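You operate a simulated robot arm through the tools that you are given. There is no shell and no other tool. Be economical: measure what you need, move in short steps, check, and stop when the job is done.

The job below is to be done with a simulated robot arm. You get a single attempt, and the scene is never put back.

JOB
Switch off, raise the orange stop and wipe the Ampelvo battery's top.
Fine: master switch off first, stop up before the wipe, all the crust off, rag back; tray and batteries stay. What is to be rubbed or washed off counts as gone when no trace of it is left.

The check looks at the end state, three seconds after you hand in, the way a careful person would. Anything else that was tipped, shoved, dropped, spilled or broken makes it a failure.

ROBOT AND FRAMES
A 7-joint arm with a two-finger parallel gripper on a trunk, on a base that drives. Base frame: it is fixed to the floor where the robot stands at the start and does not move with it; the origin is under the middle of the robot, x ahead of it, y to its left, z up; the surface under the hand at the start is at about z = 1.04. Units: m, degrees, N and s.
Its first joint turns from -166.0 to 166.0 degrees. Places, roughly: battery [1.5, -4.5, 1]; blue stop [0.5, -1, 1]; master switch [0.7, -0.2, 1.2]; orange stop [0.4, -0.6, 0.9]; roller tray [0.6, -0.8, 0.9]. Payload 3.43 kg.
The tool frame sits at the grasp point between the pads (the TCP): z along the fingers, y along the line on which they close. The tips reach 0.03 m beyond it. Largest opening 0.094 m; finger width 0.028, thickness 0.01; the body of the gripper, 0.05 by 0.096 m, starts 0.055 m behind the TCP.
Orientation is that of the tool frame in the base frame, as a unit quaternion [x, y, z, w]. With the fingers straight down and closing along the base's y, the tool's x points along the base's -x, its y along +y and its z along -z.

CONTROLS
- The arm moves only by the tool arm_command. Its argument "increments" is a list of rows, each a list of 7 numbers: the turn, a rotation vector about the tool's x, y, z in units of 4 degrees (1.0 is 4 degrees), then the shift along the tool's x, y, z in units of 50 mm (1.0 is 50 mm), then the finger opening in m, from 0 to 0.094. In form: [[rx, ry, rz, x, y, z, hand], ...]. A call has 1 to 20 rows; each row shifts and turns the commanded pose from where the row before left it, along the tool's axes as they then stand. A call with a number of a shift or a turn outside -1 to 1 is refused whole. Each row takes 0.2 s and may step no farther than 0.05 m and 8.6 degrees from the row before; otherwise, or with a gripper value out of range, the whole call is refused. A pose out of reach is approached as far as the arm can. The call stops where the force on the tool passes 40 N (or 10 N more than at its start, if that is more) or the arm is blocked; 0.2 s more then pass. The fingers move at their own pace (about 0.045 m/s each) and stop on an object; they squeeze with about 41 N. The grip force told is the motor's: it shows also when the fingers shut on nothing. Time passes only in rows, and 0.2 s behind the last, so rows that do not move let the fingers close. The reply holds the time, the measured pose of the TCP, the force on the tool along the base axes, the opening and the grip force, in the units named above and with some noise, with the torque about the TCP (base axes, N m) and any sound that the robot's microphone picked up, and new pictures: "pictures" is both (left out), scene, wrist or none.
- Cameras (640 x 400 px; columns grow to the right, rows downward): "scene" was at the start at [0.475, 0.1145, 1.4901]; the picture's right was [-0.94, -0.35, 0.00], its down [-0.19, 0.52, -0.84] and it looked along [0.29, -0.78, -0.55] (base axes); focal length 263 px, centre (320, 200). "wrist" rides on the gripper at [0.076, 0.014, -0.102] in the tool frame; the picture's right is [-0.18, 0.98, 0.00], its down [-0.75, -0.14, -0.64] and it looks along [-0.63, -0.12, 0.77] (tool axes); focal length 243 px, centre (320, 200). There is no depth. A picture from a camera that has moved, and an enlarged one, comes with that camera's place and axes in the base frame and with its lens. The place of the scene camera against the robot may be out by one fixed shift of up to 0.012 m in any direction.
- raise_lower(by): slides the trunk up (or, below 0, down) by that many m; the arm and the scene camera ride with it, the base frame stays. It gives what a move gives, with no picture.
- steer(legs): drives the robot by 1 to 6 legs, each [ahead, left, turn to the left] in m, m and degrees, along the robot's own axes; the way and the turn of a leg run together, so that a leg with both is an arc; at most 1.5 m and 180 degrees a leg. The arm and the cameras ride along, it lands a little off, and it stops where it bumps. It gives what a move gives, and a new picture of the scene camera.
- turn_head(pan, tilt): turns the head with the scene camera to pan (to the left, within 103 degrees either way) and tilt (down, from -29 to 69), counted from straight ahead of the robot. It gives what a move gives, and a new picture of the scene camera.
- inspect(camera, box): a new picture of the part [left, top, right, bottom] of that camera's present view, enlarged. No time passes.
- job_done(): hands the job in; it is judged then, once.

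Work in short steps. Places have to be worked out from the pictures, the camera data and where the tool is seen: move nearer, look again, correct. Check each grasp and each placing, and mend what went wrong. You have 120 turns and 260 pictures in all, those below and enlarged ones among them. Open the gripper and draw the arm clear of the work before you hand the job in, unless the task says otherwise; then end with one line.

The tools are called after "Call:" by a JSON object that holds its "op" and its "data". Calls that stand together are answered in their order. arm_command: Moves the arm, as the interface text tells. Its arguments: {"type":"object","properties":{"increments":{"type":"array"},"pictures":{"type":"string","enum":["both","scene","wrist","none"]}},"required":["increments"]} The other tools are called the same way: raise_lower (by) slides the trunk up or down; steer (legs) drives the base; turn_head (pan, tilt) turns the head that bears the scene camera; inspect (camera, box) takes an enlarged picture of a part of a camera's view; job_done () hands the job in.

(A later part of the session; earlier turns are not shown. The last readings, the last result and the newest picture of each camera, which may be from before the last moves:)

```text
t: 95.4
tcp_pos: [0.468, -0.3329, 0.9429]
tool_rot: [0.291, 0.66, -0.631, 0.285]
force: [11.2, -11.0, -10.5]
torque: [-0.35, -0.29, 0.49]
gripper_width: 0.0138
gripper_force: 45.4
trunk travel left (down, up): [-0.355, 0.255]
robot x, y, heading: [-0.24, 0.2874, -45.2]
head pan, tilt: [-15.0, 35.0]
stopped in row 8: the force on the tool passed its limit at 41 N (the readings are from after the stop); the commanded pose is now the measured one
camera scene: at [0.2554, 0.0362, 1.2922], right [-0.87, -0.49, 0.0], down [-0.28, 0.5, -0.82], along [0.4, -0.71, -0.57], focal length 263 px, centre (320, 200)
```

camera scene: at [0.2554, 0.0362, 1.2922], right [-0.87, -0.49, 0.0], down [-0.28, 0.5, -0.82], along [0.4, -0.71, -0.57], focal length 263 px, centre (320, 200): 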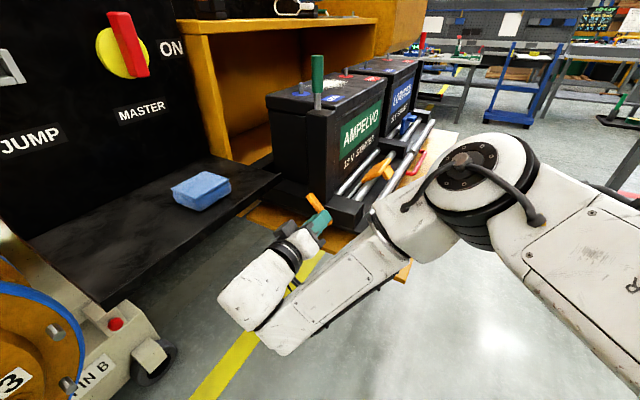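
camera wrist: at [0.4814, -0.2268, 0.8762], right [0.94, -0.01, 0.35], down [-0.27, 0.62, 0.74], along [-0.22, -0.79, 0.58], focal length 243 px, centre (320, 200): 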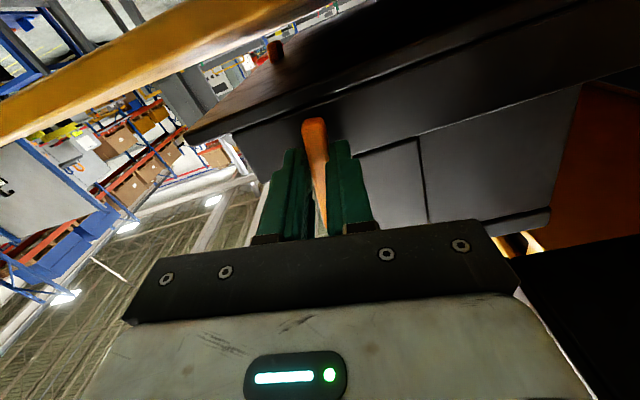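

52° turned; the stop is about half up. Continuing.

Call:
{"op": "arm_command", "data": {"increments": [[0, 0, -0.6, 0, 0.015, 0, 0], [0, 0, -0.6, 0, 0.015, 0, 0], [0, 0, -0.6, 0, 0.015, 0, 0], [0, 0, -0.6, 0, 0.015, 0, 0], [0, 0, -0.6, 0, 0.015, 0, 0], [0, 0, -0.6, 0, 0.015, 0, 0], [0, 0, -0.6, 0, 0.015, 0, 0], [0, 0, -0.6, 0, 0.015, 0, 0]], "pictures": "none"}}

Call:
{"op": "arm_command", "data": {"increments": [[0, 0, -0.6, 0, 0.015, 0, 0], [0, 0, -0.6, 0, 0.015, 0, 0], [0, 0, -0.6, 0, 0.015, 0, 0], [0, 0, -0.6, 0, 0.015, 0, 0], [0, 0, -0.6, 0, 0.015, 0, 0], [0, 0, -0.6, 0, 0.015, 0, 0], [0, 0, -0.6, 0, 0.015, 0, 0], [0, 0, -0.6, 0, 0.015, 0, 0]], "pictures": "scene"}}

Call:
{"op": "inspect", "data": {"camera": "scene", "box": [290, 120, 450, 250]}}

```text
t: 97.2
tcp_pos: [0.4711, -0.3311, 0.9377]
tool_rot: [0.178, 0.698, -0.672, 0.175]
force: [14.9, -11.1, -11.7]
torque: [0.54, -0.3, -0.69]
gripper_width: 0.0139
gripper_force: 45.1
trunk travel left (down, up): [-0.355, 0.255]
robot x, y, heading: [-0.2388, 0.287, -45.7]
head pan, tilt: [-15.0, 35.0]
```

```text
t: 99.0
tcp_pos: [0.4726, -0.3314, 0.9324]
tool_rot: [0.059, 0.718, -0.691, 0.061]
force: [9.1, -12.4, -13.6]
torque: [0.25, -0.1, -0.84]
gripper_width: 0.0138
gripper_force: 45.1
trunk travel left (down, up): [-0.355, 0.255]
robot x, y, heading: [-0.2399, 0.2865, -45.6]
head pan, tilt: [-15.0, 35.0]
camera scene: at [0.2551, 0.0363, 1.292], right [-0.87, -0.49, 0.0], down [-0.28, 0.5, -0.82], along [0.4, -0.71, -0.57], focal length 263 px, centre (320, 200)
```

scene: 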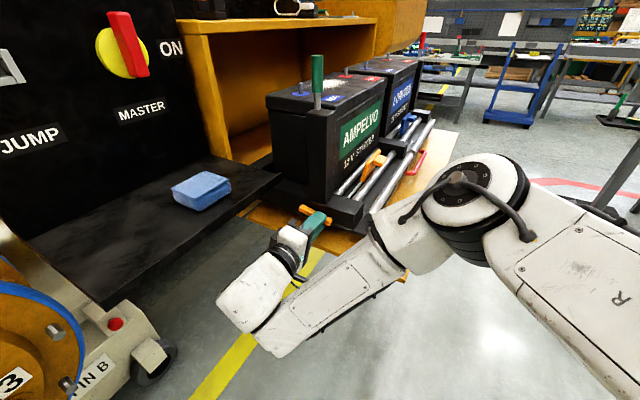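

```text
3.08 times, centred on (370, 185) of scene
camera zoom: at [0.2551, 0.0363, 1.292], right [-0.87, -0.49, 0.0], down [-0.28, 0.5, -0.82], along [0.4, -0.71, -0.57], focal length 810 px, centre (166, 246)
```

zoom: 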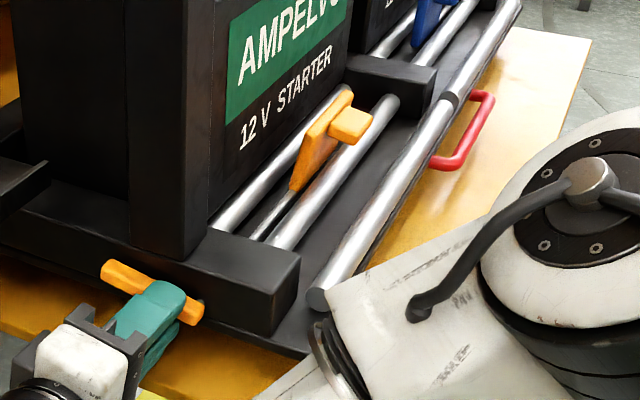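

The orange stop now looks like the blue one: upright. I twist further gently to find the end stop.

Call:
{"op": "arm_command", "data": {"increments": [[0, 0, -0.5, 0, 0.01, 0, 0], [0, 0, -0.5, 0, 0.01, 0, 0], [0, 0, -0.5, 0, 0.01, 0, 0], [0, 0, -0.5, 0, 0.01, 0, 0]], "pictures": "scene"}}

Call:
{"op": "inspect", "data": {"camera": "scene", "box": [330, 90, 450, 190]}}

```text
t: 100.0
tcp_pos: [0.4739, -0.3327, 0.9293]
tool_rot: [0.009, 0.72, -0.694, 0.013]
force: [6.4, -12.3, -16.2]
torque: [0.08, -0.19, -0.79]
gripper_width: 0.0141
gripper_force: 45.3
trunk travel left (down, up): [-0.355, 0.255]
robot x, y, heading: [-0.2426, 0.2894, -45.5]
head pan, tilt: [-15.0, 35.0]
camera scene: at [0.2551, 0.0362, 1.292], right [-0.87, -0.49, 0.0], down [-0.28, 0.5, -0.82], along [0.4, -0.71, -0.57], focal length 263 px, centre (320, 200)
```

scene: 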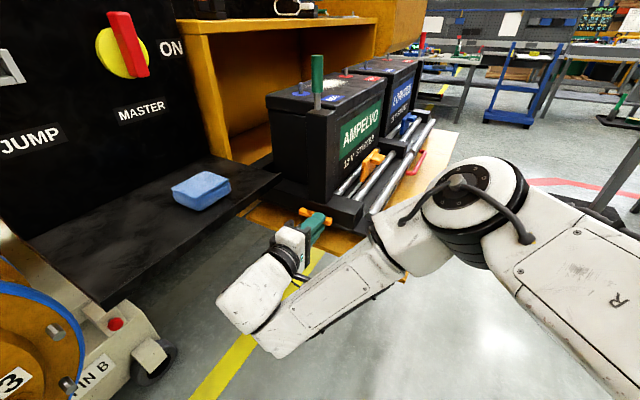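

```text
4.00 times, centred on (390, 140) of scene
camera zoom: at [0.2551, 0.0362, 1.292], right [-0.87, -0.49, 0.0], down [-0.28, 0.5, -0.82], along [0.4, -0.71, -0.57], focal length 1053 px, centre (40, 440)
```

zoom: 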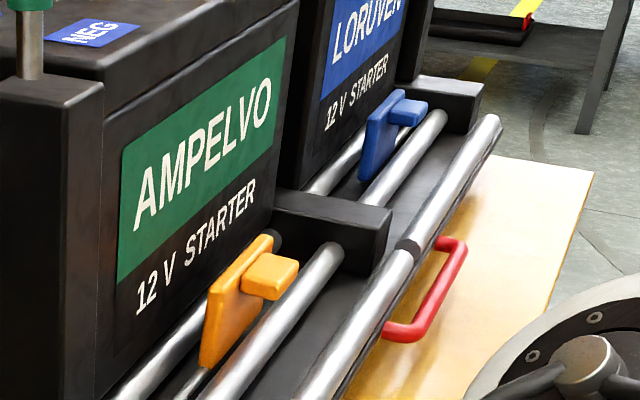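

It matches the blue one closely, but no end stop felt yet. I turn a few degrees more.

Call:
{"op": "arm_command", "data": {"increments": [[0, 0, -0.5, 0, 0.01, 0, 0], [0, 0, -0.5, 0, 0.01, 0, 0], [0, 0, -0.5, 0, 0.01, 0, 0], [0, 0, -0.5, 0, 0.01, 0, 0]], "pictures": "none"}}

Call:
{"op": "inspect", "data": {"camera": "scene", "box": [330, 90, 450, 190]}}

```text
t: 101.0
tcp_pos: [0.4743, -0.3317, 0.9289]
tool_rot: [-0.041, 0.719, -0.693, -0.035]
force: [7.0, -13.0, -11.5]
torque: [0.03, -1.61, 0.1]
gripper_width: 0.0168
gripper_force: 45.4
trunk travel left (down, up): [-0.355, 0.255]
robot x, y, heading: [-0.2395, 0.2897, -45.2]
head pan, tilt: [-15.0, 35.0]
```

```text
4.00 times, centred on (390, 140) of scene
camera zoom: at [0.255, 0.0363, 1.2922], right [-0.87, -0.49, 0.0], down [-0.28, 0.5, -0.82], along [0.4, -0.71, -0.57], focal length 1053 px, centre (40, 440)
```

zoom: 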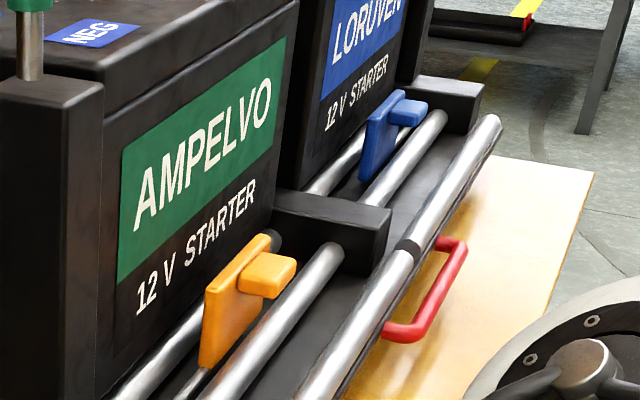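

The end stop is reached (torque up, fingers starting to pry). I open and withdraw along +y, then check it stays.

Call:
{"op": "arm_command", "data": {"increments": [[0, 0, 0.5, 0, 0, 0, 0.03], [0, 0, 0, 0, 0, 0, 0.05], [0, 0, 0, 0, 0, 0, 0.05], [0, 0, 0, 0, 0, -0.5, 0.05], [0, 0, 0, 0, 0, -0.6, 0.05]], "pictures": "scene"}}

Call:
{"op": "inspect", "data": {"camera": "scene", "box": [280, 90, 450, 250]}}

```text
t: 102.2
tcp_pos: [0.4725, -0.2775, 0.9318]
tool_rot: [-0.028, 0.719, -0.694, -0.024]
force: [-0.3, -0.8, -0.3]
torque: [0.01, -0.02, 0.03]
gripper_width: 0.0501
gripper_force: 0.1
trunk travel left (down, up): [-0.355, 0.255]
robot x, y, heading: [-0.2407, 0.2895, -45.5]
head pan, tilt: [-15.0, 35.0]
camera scene: at [0.2542, 0.0365, 1.2925], right [-0.87, -0.49, 0.0], down [-0.28, 0.5, -0.82], along [0.4, -0.71, -0.57], focal length 263 px, centre (320, 200)
```

scene: 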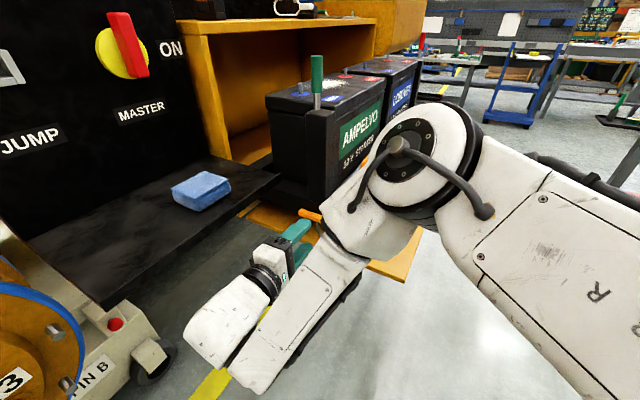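

```text
2.50 times, centred on (365, 170) of scene
camera zoom: at [0.2542, 0.0365, 1.2925], right [-0.87, -0.49, 0.0], down [-0.28, 0.5, -0.82], along [0.4, -0.71, -0.57], focal length 658 px, centre (208, 275)
```

zoom: 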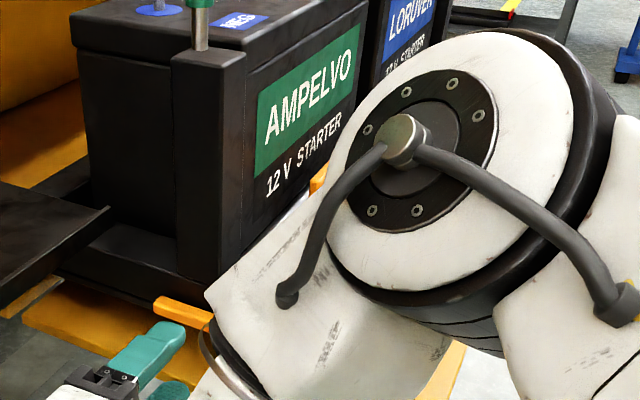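

The lever stays down, i.e. the stop is up. I drive back to clear the tray and shelf, raise the trunk, and verify the stop.

Call:
{"op": "steer", "data": {"legs": [[-0.3, 0, 0]]}}

Call:
{"op": "raise_lower", "data": {"by": 0.195}}

Call:
{"op": "inspect", "data": {"camera": "scene", "box": [200, 90, 440, 280]}}

```text
t: 104.2
tcp_pos: [0.263, -0.0588, 0.9325]
tool_rot: [-0.028, 0.719, -0.694, -0.023]
force: [-0.7, 0.5, -0.6]
torque: [0.04, 0.02, -0.02]
gripper_width: 0.0499
gripper_force: 0.0
trunk travel left (down, up): [-0.355, 0.255]
robot x, y, heading: [-0.4469, 0.4988, -45.5]
head pan, tilt: [-15.0, 35.0]
camera scene: at [0.0432, 0.2534, 1.2925], right [-0.87, -0.5, 0.0], down [-0.28, 0.5, -0.82], along [0.41, -0.71, -0.57], focal length 263 px, centre (320, 200)
```

scene: 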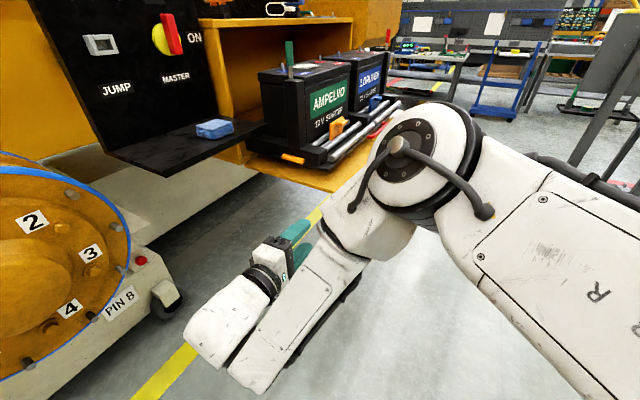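

```text
t: 106.4
tcp_pos: [0.2632, -0.0576, 1.1284]
tool_rot: [-0.03, 0.719, -0.694, -0.022]
force: [0.1, -0.3, 0.4]
torque: [0.01, -0.04, 0.01]
gripper_width: 0.05
gripper_force: 0.0
trunk travel left (down, up): [-0.55, 0.06]
robot x, y, heading: [-0.454, 0.5007, -45.2]
head pan, tilt: [-15.0, 35.0]
```

```text
2.11 times, centred on (320, 185) of scene
camera zoom: at [0.0432, 0.2535, 1.4874], right [-0.87, -0.5, 0.0], down [-0.28, 0.5, -0.82], along [0.41, -0.71, -0.57], focal length 554 px, centre (320, 232)
```

zoom: 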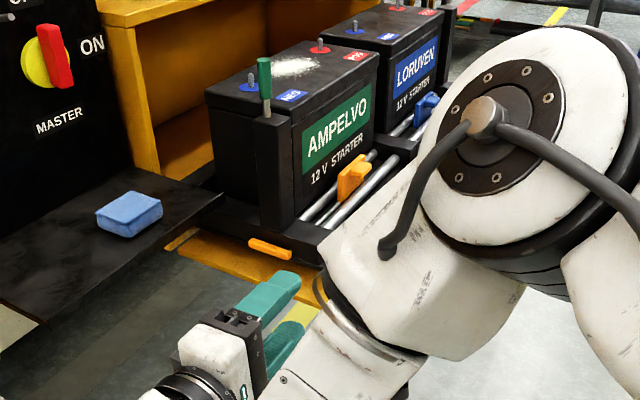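

Switch OFF and stop up are confirmed. Now I turn the tool back to pointing down.

Call:
{"op": "arm_command", "data": {"increments": [[-1, 0, 0, 0, 0, 0, 0.08], [-1, 0, 0, 0, 0, 0, 0.08], [-1, 0, 0, 0, 0, 0, 0.08], [-1, 0, 0, 0, 0, 0, 0.08], [-1, 0, 0, 0, 0, 0, 0.08], [-1, 0, 0, 0, 0, 0, 0.08], [-1, 0, 0, 0, 0, 0, 0.08], [-1, 0, 0, 0, 0, 0, 0.08], [-1, 0, 0, 0, 0, 0, 0.08], [-1, 0, 0, 0, 0, 0, 0.08], [-1, 0, 0, 0, 0, 0, 0.08], [-1, 0, 0, 0, 0, 0, 0.08], [-1, 0, 0, 0, 0, 0, 0.08], [-1, 0, 0, 0, 0, 0, 0.08], [-1, 0, 0, 0, 0, 0, 0.08], [-1, 0, 0, 0, 0, 0, 0.08], [-1, 0, 0, 0, 0, 0, 0.08], [-1, 0, 0, 0, 0, 0, 0.08], [-1, 0, 0, 0, 0, 0, 0.08], [-1, 0, 0, 0, 0, 0, 0.08]], "pictures": "none"}}

Call:
{"op": "arm_command", "data": {"increments": [[-1, 0, 0, 0, 0, 0, 0.08], [-1, 0, 0, 0, 0, 0, 0.08], [-0.5, 0, 0, 0, 0, 0, 0.08], [0, 0, 0, 0.5, 0.3, -0.7, 0.08], [0, 0, 0, 0.5, 0.3, -0.7, 0.08], [0, 0, 0, 0.5, 0.3, -0.7, 0.08], [0, 0, 0, 0.5, 0.3, -0.7, 0.08], [0, 0, 0, 0.5, 0.3, -0.7, 0.08]], "pictures": "scene"}}

```text
t: 110.6
tcp_pos: [0.2641, -0.0589, 1.127]
tool_rot: [-0.007, 0.997, -0.069, -0.036]
force: [-0.7, 0.3, -0.5]
torque: [0.0, -0.01, 0.0]
gripper_width: 0.08
gripper_force: 0.0
trunk travel left (down, up): [-0.55, 0.06]
robot x, y, heading: [-0.4547, 0.5052, -45.3]
head pan, tilt: [-15.0, 35.0]
```

```text
t: 112.4
tcp_pos: [0.1509, 0.01, 1.3151]
tool_rot: [-0.006, 0.999, 0.017, -0.037]
force: [0.8, 0.9, -0.8]
torque: [-0.04, -0.01, 0.03]
gripper_width: 0.0799
gripper_force: 0.0
trunk travel left (down, up): [-0.55, 0.06]
robot x, y, heading: [-0.4527, 0.5023, -45.2]
head pan, tilt: [-15.0, 35.0]
camera scene: at [0.0431, 0.2536, 1.4874], right [-0.87, -0.5, 0.0], down [-0.28, 0.5, -0.82], along [0.41, -0.71, -0.57], focal length 263 px, centre (320, 200)
```

scene: 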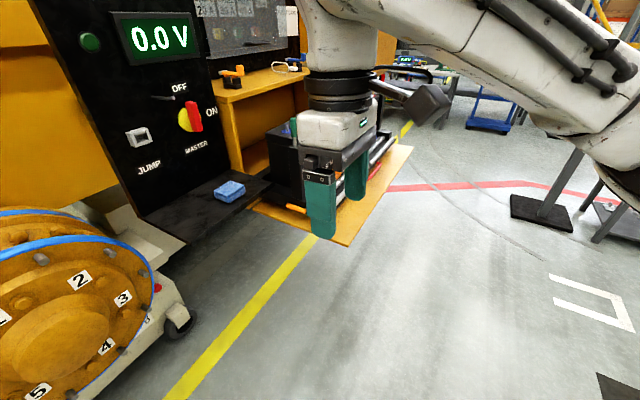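

I straighten the remaining tilt and raise a bit, then turn to heading 0 and drive to about (-0.2, -0.4).

Call:
{"op": "arm_command", "data": {"increments": [[0.5, -1, 0, 0, 0, -0.5, 0.08], [0, 0, 0, 0, 0, -0.4, 0.08]], "pictures": "none"}}

Call:
{"op": "steer", "data": {"legs": [[0, 0, 45.3], [0, -0.9, 0], [0.25, 0, 0]]}}

Call:
{"op": "turn_head", "data": {"pan": -5, "tilt": 38}}

```text
t: 113.0
tcp_pos: [0.151, 0.0076, 1.3595]
tool_rot: [-0.005, 1.0, 0.001, -0.002]
force: [-0.1, 0.4, 0.1]
torque: [-0.03, -0.02, 0.0]
gripper_width: 0.0798
gripper_force: 0.0
trunk travel left (down, up): [-0.55, 0.06]
robot x, y, heading: [-0.4519, 0.5075, -45.2]
head pan, tilt: [-15.0, 35.0]
```

```text
t: 121.1
tcp_pos: [0.5701, -0.3163, 1.3585]
tool_rot: [-0.383, 0.924, 0.0, -0.003]
force: [-0.1, -0.3, -0.5]
torque: [0.02, -0.02, -0.01]
gripper_width: 0.08
gripper_force: 0.0
trunk travel left (down, up): [-0.55, 0.06]
robot x, y, heading: [-0.2081, -0.3847, -1.1]
head pan, tilt: [-15.0, 35.0]
camera scene: at [0.3217, -0.2169, 1.4875], right [-0.27, -0.96, 0.0], down [-0.55, 0.16, -0.82], along [0.79, -0.22, -0.57], focal length 263 px, centre (320, 200)
```

scene: 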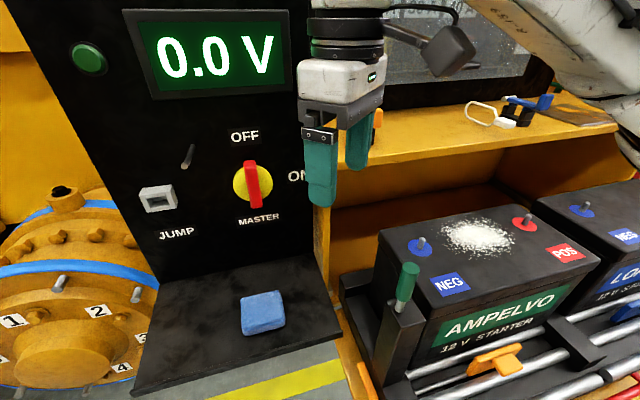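

```text
t: 121.8
tcp_pos: [0.5692, -0.315, 1.3594]
tool_rot: [-0.383, 0.924, 0.0, -0.002]
force: [1.3, -0.7, 0.2]
torque: [0.0, 0.01, 0.01]
gripper_width: 0.0801
gripper_force: 0.1
trunk travel left (down, up): [-0.55, 0.06]
robot x, y, heading: [-0.2068, -0.3862, -1.0]
head pan, tilt: [-5.0, 38.0]
camera scene: at [0.3229, -0.2017, 1.483], right [-0.1, -0.99, 0.0], down [-0.61, 0.06, -0.79], along [0.78, -0.08, -0.62], focal length 263 px, centre (320, 200)
```

scene: 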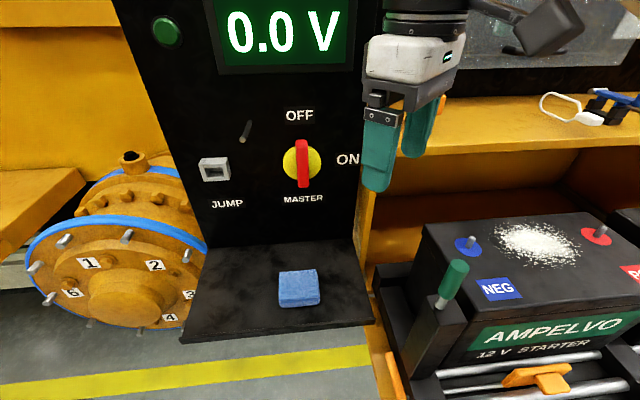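

The rag's top is at about [0.606, -0.19, 1.07]. I yaw the hand so that the fingers close along x (narrow between the battery posts) and go above the rag.

Call:
{"op": "arm_command", "data": {"increments": [[0, 0, -1, 0, 0, 0, 0.094], [0, 0, -1, 0, 0, 0, 0.094], [0, 0, -1, 0, 0, 0, 0.094], [0, 0, -1, 0, 0, 0, 0.094], [0, 0, -1, 0, 0, 0, 0.094], [0, 0, -1, 0, 0, 0, 0.094], [0, 0, -1, 0, 0, 0, 0.094], [0, 0, -1, 0, 0, 0, 0.094], [0, 0, -1, 0, 0, 0, 0.094], [0, 0, -1, 0, 0, 0, 0.094], [0, 0, -1, 0, 0, 0, 0.094], [0, 0, -0.2, 0, 0, 0, 0.094], [0, 0, 0, -0.8, -0.24, 0, 0.094], [0, 0, 0, -0.8, -0.24, 0, 0.094], [0, 0, 0, -0.8, -0.24, 0, 0.094], [0, 0, 0, 0, 0, 0.9, 0.094], [0, 0, 0, 0, 0, 0.9, 0.094]], "pictures": "both"}}

```text
t: 125.5
tcp_pos: [0.6039, -0.1953, 1.2665]
tool_rot: [-0.706, 0.708, 0.0, -0.001]
force: [0.4, 0.2, 0.3]
torque: [0.01, 0.0, 0.01]
gripper_width: 0.0938
gripper_force: 0.0
trunk travel left (down, up): [-0.55, 0.06]
robot x, y, heading: [-0.2106, -0.3844, -0.9]
head pan, tilt: [-5.0, 38.0]
camera scene: at [0.3229, -0.2016, 1.4831], right [-0.1, -0.99, 0.0], down [-0.61, 0.06, -0.79], along [0.78, -0.08, -0.62], focal length 263 px, centre (320, 200)
camera wrist: at [0.5911, -0.27, 1.37], right [-0.98, 0.19, 0.0], down [0.15, 0.75, 0.64], along [0.12, 0.63, -0.77], focal length 243 px, centre (320, 200)
```

scene: 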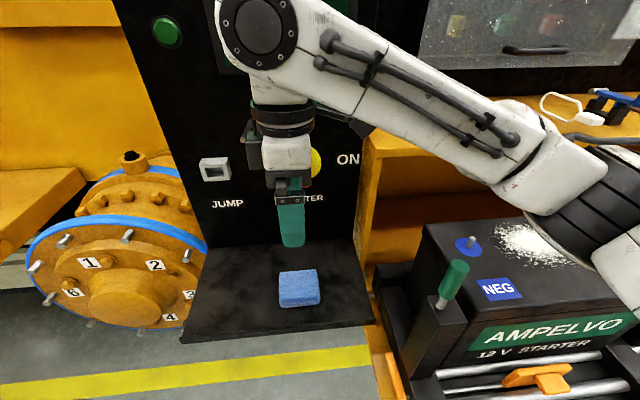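
wrist: 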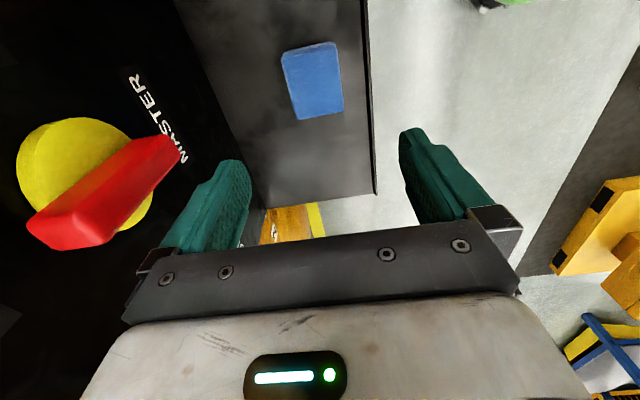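

Rag spans x 0.581–0.639, y -0.232…-0.162. I centre on it and descend in stages.

Call:
{"op": "arm_command", "data": {"increments": [[0, 0, 0, 0.06, -0.12, 0.9, 0.094], [0, 0, 0, 0, 0, 0.9, 0.094], [0, 0, 0, 0, 0, 0.9, 0.094]], "pictures": "both"}}

```text
t: 126.5
tcp_pos: [0.6368, -0.2142, 1.1936]
tool_rot: [-0.696, 0.715, -0.044, 0.038]
force: [-0.1, -0.2, 0.4]
torque: [0.01, 0.0, 0.0]
gripper_width: 0.094
gripper_force: 0.0
trunk travel left (down, up): [-0.55, 0.06]
robot x, y, heading: [-0.2047, -0.3874, -1.0]
head pan, tilt: [-5.0, 38.0]
stopped in row 3: the arm was blocked; the commanded pose is now the measured one
camera scene: at [0.3234, -0.2045, 1.4831], right [-0.1, -0.99, 0.0], down [-0.61, 0.06, -0.79], along [0.78, -0.08, -0.61], focal length 263 px, centre (320, 200)
camera wrist: at [0.61, -0.2887, 1.2927], right [-0.97, 0.21, -0.12], down [0.09, 0.76, 0.65], along [0.22, 0.62, -0.75], focal length 243 px, centre (320, 200)
```

scene: 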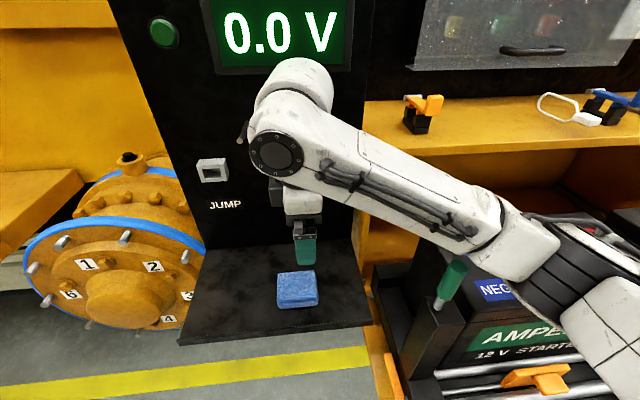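
wrist: 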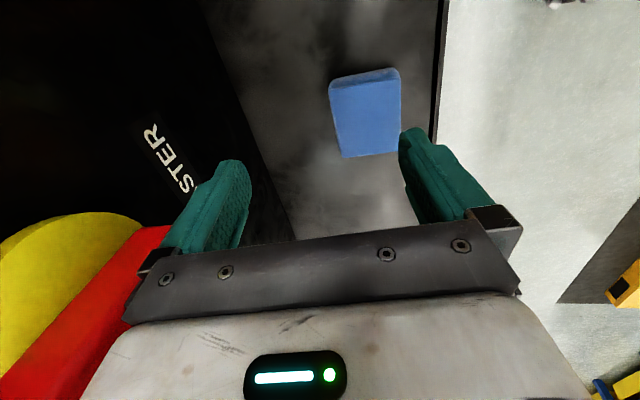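

Something blocked the arm: a wrist link reached the panel rod, with the hand leaning. I back away at once toward -x and up.

Call:
{"op": "arm_command", "data": {"increments": [[0, 0, 0, 0, 0.4, 0, 0.094], [0, 0, 0, 0, 0.5, -0.5, 0.094], [0, 0, 0, 0, 0.6, -0.7, 0.094], [0, 0, 0, 0, 0.6, -0.7, 0.094], [0, 0, 0, 0, 0.6, -0.7, 0.094]], "pictures": "both"}}

Call:
{"op": "inspect", "data": {"camera": "scene", "box": [180, 80, 380, 220]}}

```text
t: 127.7
tcp_pos: [0.4895, -0.2088, 1.2998]
tool_rot: [-0.698, 0.714, -0.037, 0.029]
force: [-0.9, -0.4, -0.1]
torque: [0.02, -0.02, 0.03]
gripper_width: 0.0941
gripper_force: 0.0
trunk travel left (down, up): [-0.55, 0.06]
robot x, y, heading: [-0.2119, -0.389, -0.7]
head pan, tilt: [-5.0, 38.0]
camera scene: at [0.3262, -0.2035, 1.4827], right [-0.1, -0.99, 0.0], down [-0.61, 0.06, -0.79], along [0.78, -0.08, -0.62], focal length 263 px, centre (320, 200)
camera wrist: at [0.4651, -0.2825, 1.4004], right [-0.97, 0.2, -0.1], down [0.1, 0.76, 0.64], along [0.2, 0.62, -0.76], focal length 243 px, centre (320, 200)
```

scene: 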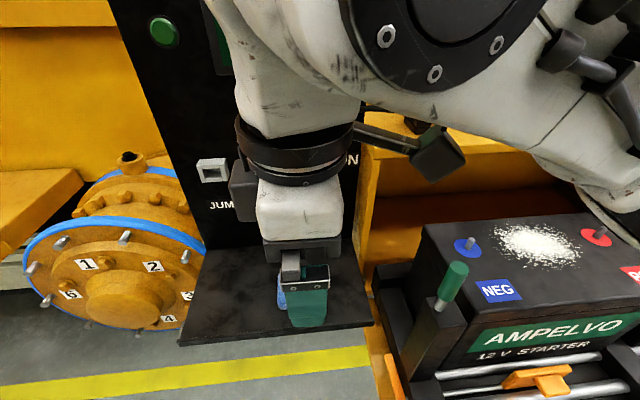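
wrist: 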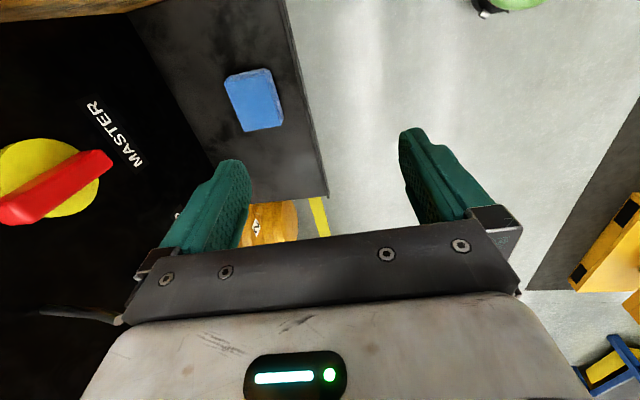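

```text
2.86 times, centred on (280, 150) of scene
camera zoom: at [0.3262, -0.2035, 1.4827], right [-0.1, -0.99, 0.0], down [-0.61, 0.06, -0.79], along [0.78, -0.08, -0.62], focal length 752 px, centre (434, 343)
```

zoom: 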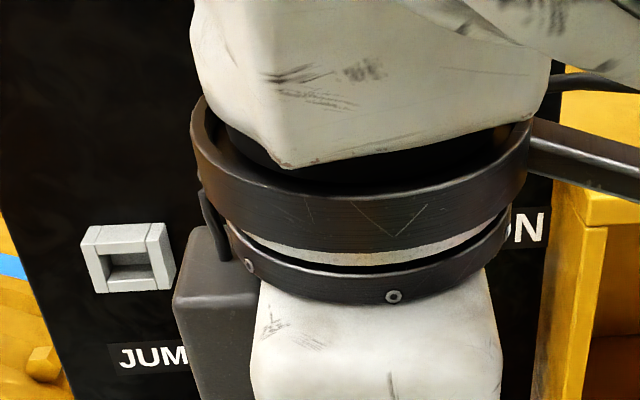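

Clear again. I turn the hand back to the nominal yaw; I will take the rag with a 45°-tilted tool closing along y, keeping the wrist well back from panel and rod.

Call:
{"op": "arm_command", "data": {"increments": [[0, 0, 1, 0, 0, 0, 0.094], [0, 0, 1, 0, 0, 0, 0.094], [0, 0, 1, 0, 0, 0, 0.094], [0, 0, 1, 0, 0, 0, 0.094], [0, 0, 1, 0, 0, 0, 0.094], [0, 0, 1, 0, 0, 0, 0.094], [0, 0, 1, 0, 0, 0, 0.094], [0, 0, 1, 0, 0, 0, 0.094], [0, 0, 1, 0, 0, 0, 0.094], [0, 0, 1, 0, 0, 0, 0.094], [0, 0, 1, 0, 0, 0, 0.094], [0, 0, 1, 0, 0, 0, 0.094], [0, 0, 1, 0, 0, 0, 0.094], [0, 0, 1, 0, 0, 0, 0.094], [0, 0, 1, 0, 0, 0, 0.094], [0, 0, 1, 0, 0, 0, 0.094], [0, 0, 1, 0, 0, 0, 0.094], [0, 0, 1, 0, 0, 0, 0.094], [0, 0, 1, 0, 0, 0, 0.094], [0, 0, 1, 0, 0, 0, 0.094]], "pictures": "none"}}

Call:
{"op": "arm_command", "data": {"increments": [[0, 0, 1, 0, 0, 0, 0.094], [0, 0, 1, 0, 0, 0, 0.094], [0, 0, 0.5, 0, 0, 0, 0.094], [0, -1, 0, 0, 0, 0, 0.094], [0, -1, 0, 0, 0, 0, 0.094], [0, -1, 0, 0, 0, 0, 0.094], [0, -1, 0, 0, 0, 0, 0.094], [0, -1, 0, 0, 0, 0, 0.094], [0, -1, 0, 0, 0, 0, 0.094]], "pictures": "both"}}

```text
t: 131.8
tcp_pos: [0.489, -0.2081, 1.2993]
tool_rot: [-0.077, 0.996, -0.01, 0.047]
force: [-0.1, -0.6, -0.5]
torque: [0.01, 0.0, 0.04]
gripper_width: 0.0936
gripper_force: 0.0
trunk travel left (down, up): [-0.55, 0.06]
robot x, y, heading: [-0.2036, -0.3857, -1.1]
head pan, tilt: [-5.0, 38.0]
```

```text
t: 133.8
tcp_pos: [0.4883, -0.2087, 1.2981]
tool_rot: [0.01, 0.967, -0.007, 0.255]
force: [0.0, 0.0, 0.0]
torque: [0.02, -0.01, 0.01]
gripper_width: 0.0938
gripper_force: 0.0
trunk travel left (down, up): [-0.55, 0.06]
robot x, y, heading: [-0.2109, -0.3861, -1.2]
head pan, tilt: [-5.0, 38.0]
camera scene: at [0.3262, -0.2035, 1.483], right [-0.1, -0.99, 0.0], down [-0.61, 0.06, -0.79], along [0.78, -0.08, -0.62], focal length 263 px, centre (320, 200)
camera wrist: at [0.373, -0.1897, 1.349], right [0.18, 0.98, 0.08], down [0.34, -0.14, 0.93], along [0.92, -0.14, -0.35], focal length 243 px, centre (320, 200)
```

scene: 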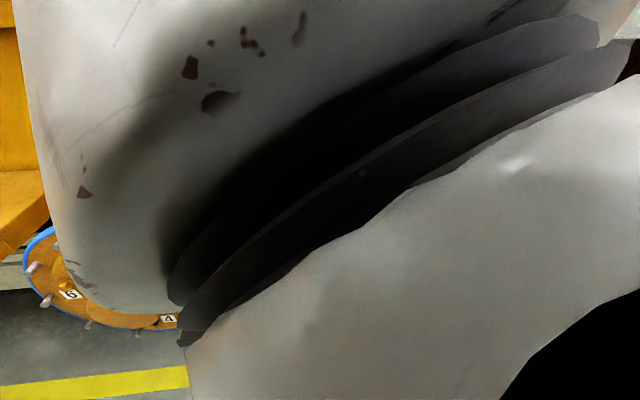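
wrist: 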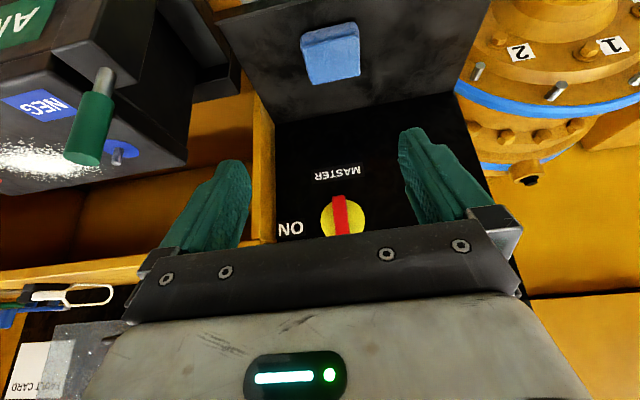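

The elbow is folded in front of the head; I drive back 0.1 m for room and then extend and tilt to about 45° over the shelf.

Call:
{"op": "steer", "data": {"legs": [[-0.1, 0, 0]]}}

Call:
{"op": "arm_command", "data": {"increments": [[0, 0, 0, -0.87, 0, 0.49, 0.094], [0, 0, 0, -0.87, 0, 0.49, 0.094], [0, -1, 0, -0.5, 0, 0.8, 0.094], [0, -1, 0, -0.4, 0, 0.8, 0.094], [0, -1, 0, -0.3, 0, 0.8, 0.094], [0, -1, 0, 0, 0, 0.5, 0.094]], "pictures": "both"}}

```text
t: 135.0
tcp_pos: [0.3891, -0.2063, 1.2985]
tool_rot: [0.009, 0.967, -0.007, 0.255]
force: [0.0, -0.2, -0.8]
torque: [0.03, 0.04, 0.01]
gripper_width: 0.0938
gripper_force: 0.0
trunk travel left (down, up): [-0.55, 0.06]
robot x, y, heading: [-0.3089, -0.3858, -0.9]
head pan, tilt: [-5.0, 38.0]
camera scene: at [0.2274, -0.2021, 1.483], right [-0.1, -0.99, 0.0], down [-0.61, 0.06, -0.79], along [0.78, -0.08, -0.62], focal length 263 px, centre (320, 200)
```

scene: 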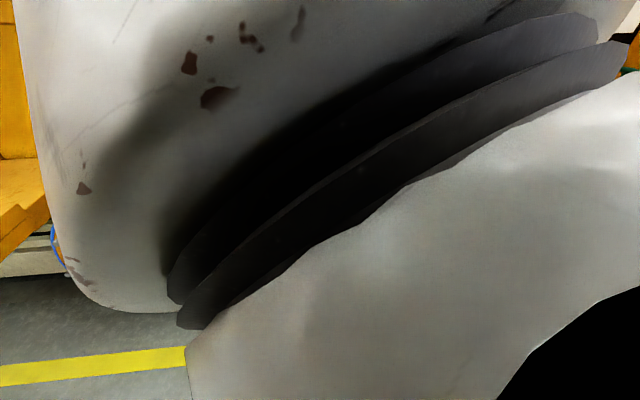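

```text
t: 136.4
tcp_pos: [0.6243, -0.2138, 1.2119]
tool_rot: [0.008, 0.922, -0.009, 0.386]
force: [-0.4, -0.8, 0.7]
torque: [0.02, 0.01, 0.0]
gripper_width: 0.094
gripper_force: 0.1
trunk travel left (down, up): [-0.55, 0.06]
robot x, y, heading: [-0.306, -0.3823, -1.2]
head pan, tilt: [-5.0, 38.0]
camera scene: at [0.2274, -0.2021, 1.483], right [-0.1, -0.99, 0.0], down [-0.61, 0.06, -0.79], along [0.78, -0.08, -0.62], focal length 263 px, centre (320, 200)
camera wrist: at [0.498, -0.1955, 1.2282], right [0.15, 0.98, 0.12], down [0.07, -0.13, 0.99], along [0.99, -0.14, -0.09], focal length 243 px, centre (320, 200)
```

scene: 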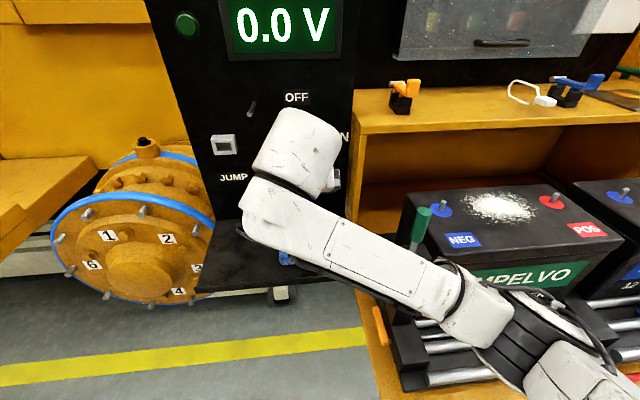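
wrist: 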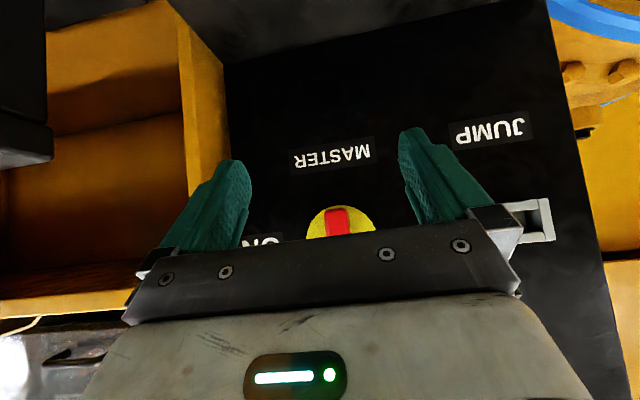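

The forearm crosses low in front of the tray, so I would rather stand further left. I back off, shift left 0.25 m, and untilt to ~30°.

Call:
{"op": "steer", "data": {"legs": [[-0.1, 0, 0], [0, 0.25, 0]]}}

Call:
{"op": "arm_command", "data": {"increments": [[0, 1, 0, 0, -0.8, 0, 0.094], [0, 1, 0, 0, -0.8, 0, 0.094], [0, 1, 0, 0, -0.8, 0, 0.094], [0, 1, 0, 0, -0.8, 0, 0.094], [0, 0, 0, 0, -0.8, 0, 0.094], [0, 0, 0, 0, -0.7, 0, 0.094]], "pictures": "both"}}

```text
t: 138.9
tcp_pos: [0.526, 0.0371, 1.2116]
tool_rot: [0.006, 0.922, -0.008, 0.387]
force: [0.7, 0.4, 0.3]
torque: [0.02, -0.01, -0.01]
gripper_width: 0.0939
gripper_force: 0.1
trunk travel left (down, up): [-0.55, 0.06]
robot x, y, heading: [-0.3999, -0.1389, -0.8]
head pan, tilt: [-5.0, 38.0]
camera scene: at [0.1312, 0.0463, 1.483], right [-0.1, -1.0, 0.0], down [-0.61, 0.06, -0.79], along [0.78, -0.08, -0.62], focal length 263 px, centre (320, 200)
```

scene: 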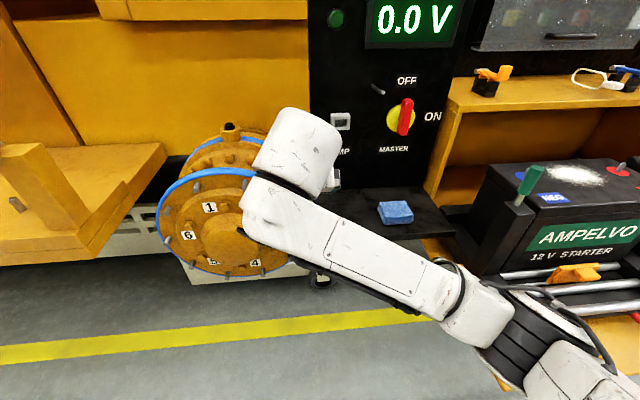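

```text
t: 140.3
tcp_pos: [0.5221, -0.1986, 1.2131]
tool_rot: [0.006, 0.967, -0.007, 0.254]
force: [-0.3, 1.0, 0.1]
torque: [-0.02, -0.01, -0.01]
gripper_width: 0.0939
gripper_force: 0.1
trunk travel left (down, up): [-0.55, 0.06]
robot x, y, heading: [-0.4004, -0.1369, -0.6]
head pan, tilt: [-5.0, 38.0]
camera scene: at [0.1311, 0.0465, 1.483], right [-0.1, -1.0, 0.0], down [-0.61, 0.06, -0.79], along [0.78, -0.08, -0.62], focal length 263 px, centre (320, 200)
camera wrist: at [0.4072, -0.1802, 1.2639], right [0.18, 0.98, 0.08], down [0.34, -0.14, 0.93], along [0.92, -0.14, -0.36], focal length 243 px, centre (320, 200)
```

scene: 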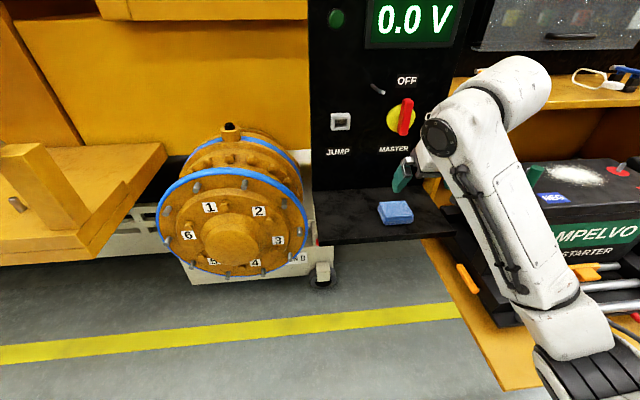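
wrist: 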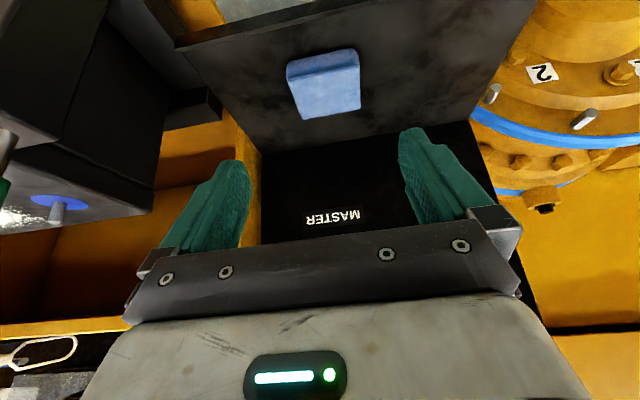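

The wrist now sits well behind the hand and nothing crosses the tray. I drive forward 0.088 m to bring the hand above the rag.

Call:
{"op": "steer", "data": {"legs": [[0.088, 0, 0]]}}

Call:
{"op": "arm_command", "data": {"increments": [[0, 0, 0, 0.4, 0, 0.7, 0.094]], "pictures": "both"}}

```text
t: 141.4
tcp_pos: [0.6102, -0.1992, 1.2136]
tool_rot: [0.008, 0.967, -0.007, 0.255]
force: [-0.4, 0.9, 0.2]
torque: [0.0, -0.01, 0.02]
gripper_width: 0.094
gripper_force: 0.0
trunk travel left (down, up): [-0.55, 0.06]
robot x, y, heading: [-0.3124, -0.1402, -0.6]
head pan, tilt: [-5.0, 38.0]
camera scene: at [0.2189, 0.0449, 1.483], right [-0.1, -0.99, 0.0], down [-0.61, 0.06, -0.79], along [0.78, -0.08, -0.62], focal length 263 px, centre (320, 200)
```

scene: 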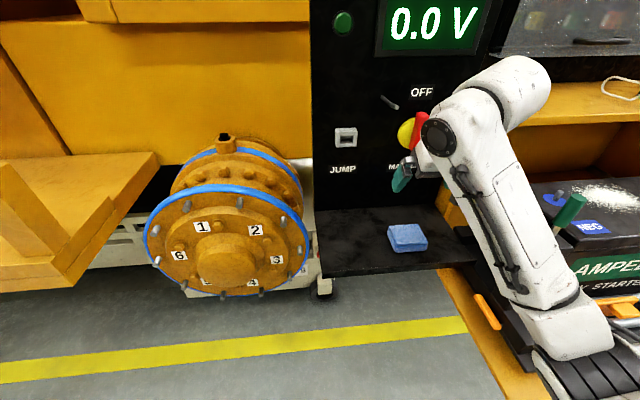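

```text
t: 141.8
tcp_pos: [0.6102, -0.1996, 1.1737]
tool_rot: [0.008, 0.967, -0.007, 0.254]
force: [0.7, -0.3, -0.4]
torque: [0.03, 0.0, 0.03]
gripper_width: 0.094
gripper_force: 0.1
trunk travel left (down, up): [-0.55, 0.06]
robot x, y, heading: [-0.3132, -0.139, -1.0]
head pan, tilt: [-5.0, 38.0]
camera scene: at [0.219, 0.0447, 1.4831], right [-0.1, -0.99, 0.0], down [-0.61, 0.06, -0.79], along [0.78, -0.08, -0.62], focal length 263 px, centre (320, 200)
camera wrist: at [0.4952, -0.182, 1.2244], right [0.18, 0.98, 0.08], down [0.34, -0.14, 0.93], along [0.92, -0.14, -0.35], focal length 243 px, centre (320, 200)
```

scene: 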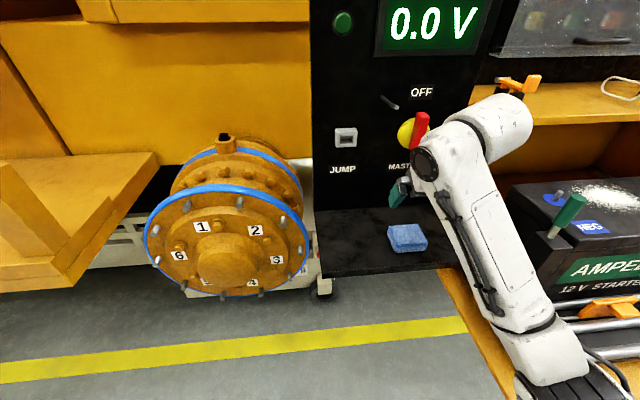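
wrist: 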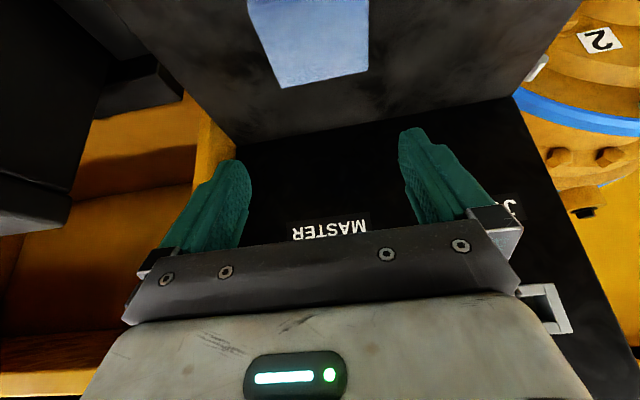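

Rag centre confirmed at y≈-0.193. I descend straight down around it.

Call:
{"op": "arm_command", "data": {"increments": [[0, 0, 0, 0.303, 0.1, 0.54, 0.094], [0, 0, 0, 0.303, 0, 0.54, 0.094], [0, 0, 0, 0.303, 0, 0.54, 0.094]], "pictures": "both"}}

Call:
{"op": "inspect", "data": {"camera": "scene", "box": [330, 130, 490, 270]}}

```text
t: 142.6
tcp_pos: [0.6115, -0.1951, 1.0788]
tool_rot: [0.007, 0.967, -0.007, 0.254]
force: [0.6, 0.2, -0.3]
torque: [0.01, 0.02, 0.0]
gripper_width: 0.0938
gripper_force: 0.1
trunk travel left (down, up): [-0.55, 0.06]
robot x, y, heading: [-0.3119, -0.1375, -0.5]
head pan, tilt: [-5.0, 38.0]
camera scene: at [0.219, 0.0448, 1.483], right [-0.1, -0.99, 0.0], down [-0.61, 0.06, -0.79], along [0.78, -0.08, -0.62], focal length 263 px, centre (320, 200)
camera wrist: at [0.4965, -0.1769, 1.1298], right [0.18, 0.98, 0.08], down [0.34, -0.14, 0.93], along [0.92, -0.14, -0.36], focal length 243 px, centre (320, 200)
```

scene: 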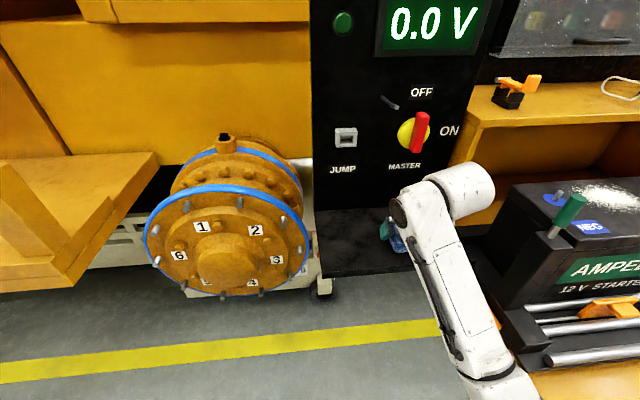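
wrist: 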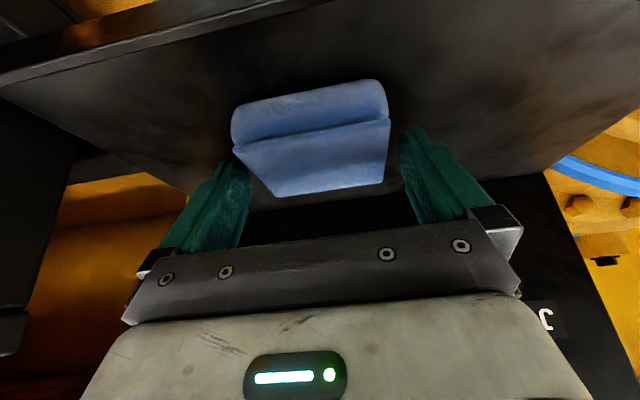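

```text
2.86 times, centred on (410, 200) of scene
camera zoom: at [0.219, 0.0448, 1.483], right [-0.1, -0.99, 0.0], down [-0.61, 0.06, -0.79], along [0.78, -0.08, -0.62], focal length 752 px, centre (63, 200)
```

zoom: 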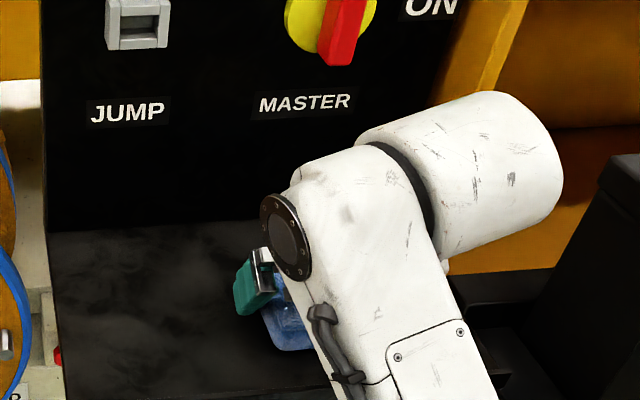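

The rag lies between the fingers. I shift 12 mm toward -x to grip nearer its middle, and close.

Call:
{"op": "arm_command", "data": {"increments": [[0, 0, 0, 0.21, 0, -0.118, 0.094], [0, 0, 0, 0, 0, 0, 0.03], [0, 0, 0, 0, 0, 0, 0.03], [0, 0, 0, 0, 0, 0, 0.03], [0, 0, 0, 0, 0, 0, 0.03], [0, 0, 0, 0, 0, 0, 0.03]], "pictures": "wrist"}}

```text
t: 144.0
tcp_pos: [0.599, -0.1943, 1.0791]
tool_rot: [0.007, 0.967, -0.006, 0.255]
force: [0.1, 1.2, 0.7]
torque: [-0.01, 0.02, -0.04]
gripper_width: 0.0741
gripper_force: 40.8
trunk travel left (down, up): [-0.55, 0.06]
robot x, y, heading: [-0.315, -0.1389, -0.6]
head pan, tilt: [-5.0, 38.0]
camera wrist: at [0.4842, -0.1766, 1.1298], right [0.18, 0.98, 0.08], down [0.34, -0.14, 0.93], along [0.92, -0.14, -0.36], focal length 243 px, centre (320, 200)
```

wrist: 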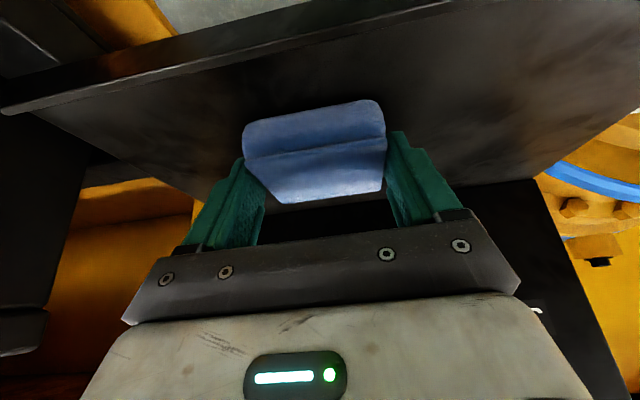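

Gripped (74 mm). I lift well clear of everything.

Call:
{"op": "arm_command", "data": {"increments": [[0, 0, 0, -0.245, 0, -0.435, 0.03], [0, 0, 0, -0.49, 0, -0.87, 0.03], [0, 0, 0, -0.49, 0, -0.87, 0.03], [0, 0, 0, -0.49, 0, -0.87, 0.03], [0, 0, 0, -0.49, 0, -0.87, 0.03], [0, 0, 0, -0.49, 0, -0.87, 0.03]], "pictures": "both"}}

```text
t: 145.4
tcp_pos: [0.5992, -0.1918, 1.3524]
tool_rot: [0.008, 0.967, -0.007, 0.253]
force: [-0.1, 0.8, -0.6]
torque: [0.01, -0.02, 0.01]
gripper_width: 0.0738
gripper_force: 41.2
trunk travel left (down, up): [-0.55, 0.06]
robot x, y, heading: [-0.3164, -0.1378, -0.6]
head pan, tilt: [-5.0, 38.0]
camera scene: at [0.219, 0.0448, 1.4828], right [-0.1, -0.99, 0.0], down [-0.61, 0.06, -0.79], along [0.78, -0.08, -0.62], focal length 263 px, centre (320, 200)
camera wrist: at [0.4834, -0.1738, 1.4038], right [0.18, 0.98, 0.08], down [0.34, -0.14, 0.93], along [0.92, -0.14, -0.36], focal length 243 px, centre (320, 200)
```

scene: 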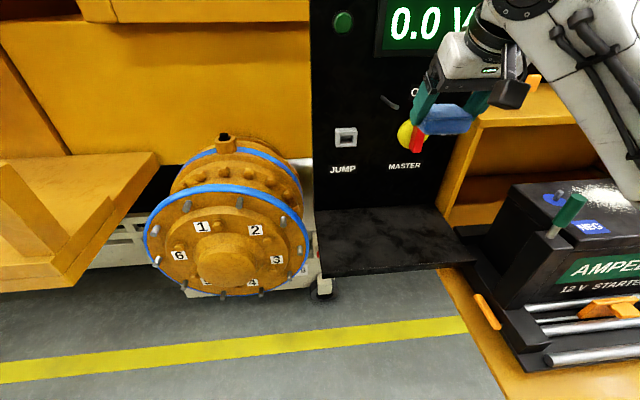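
wrist: 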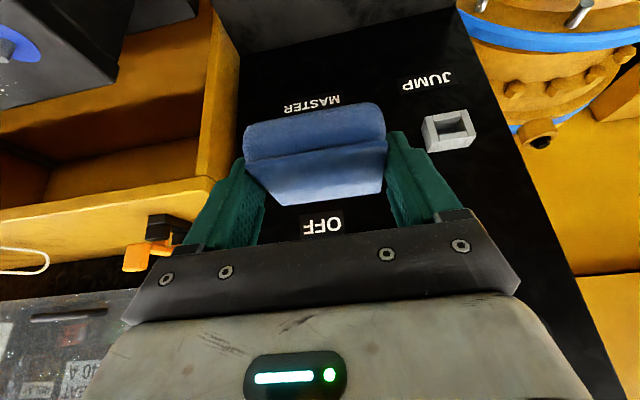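

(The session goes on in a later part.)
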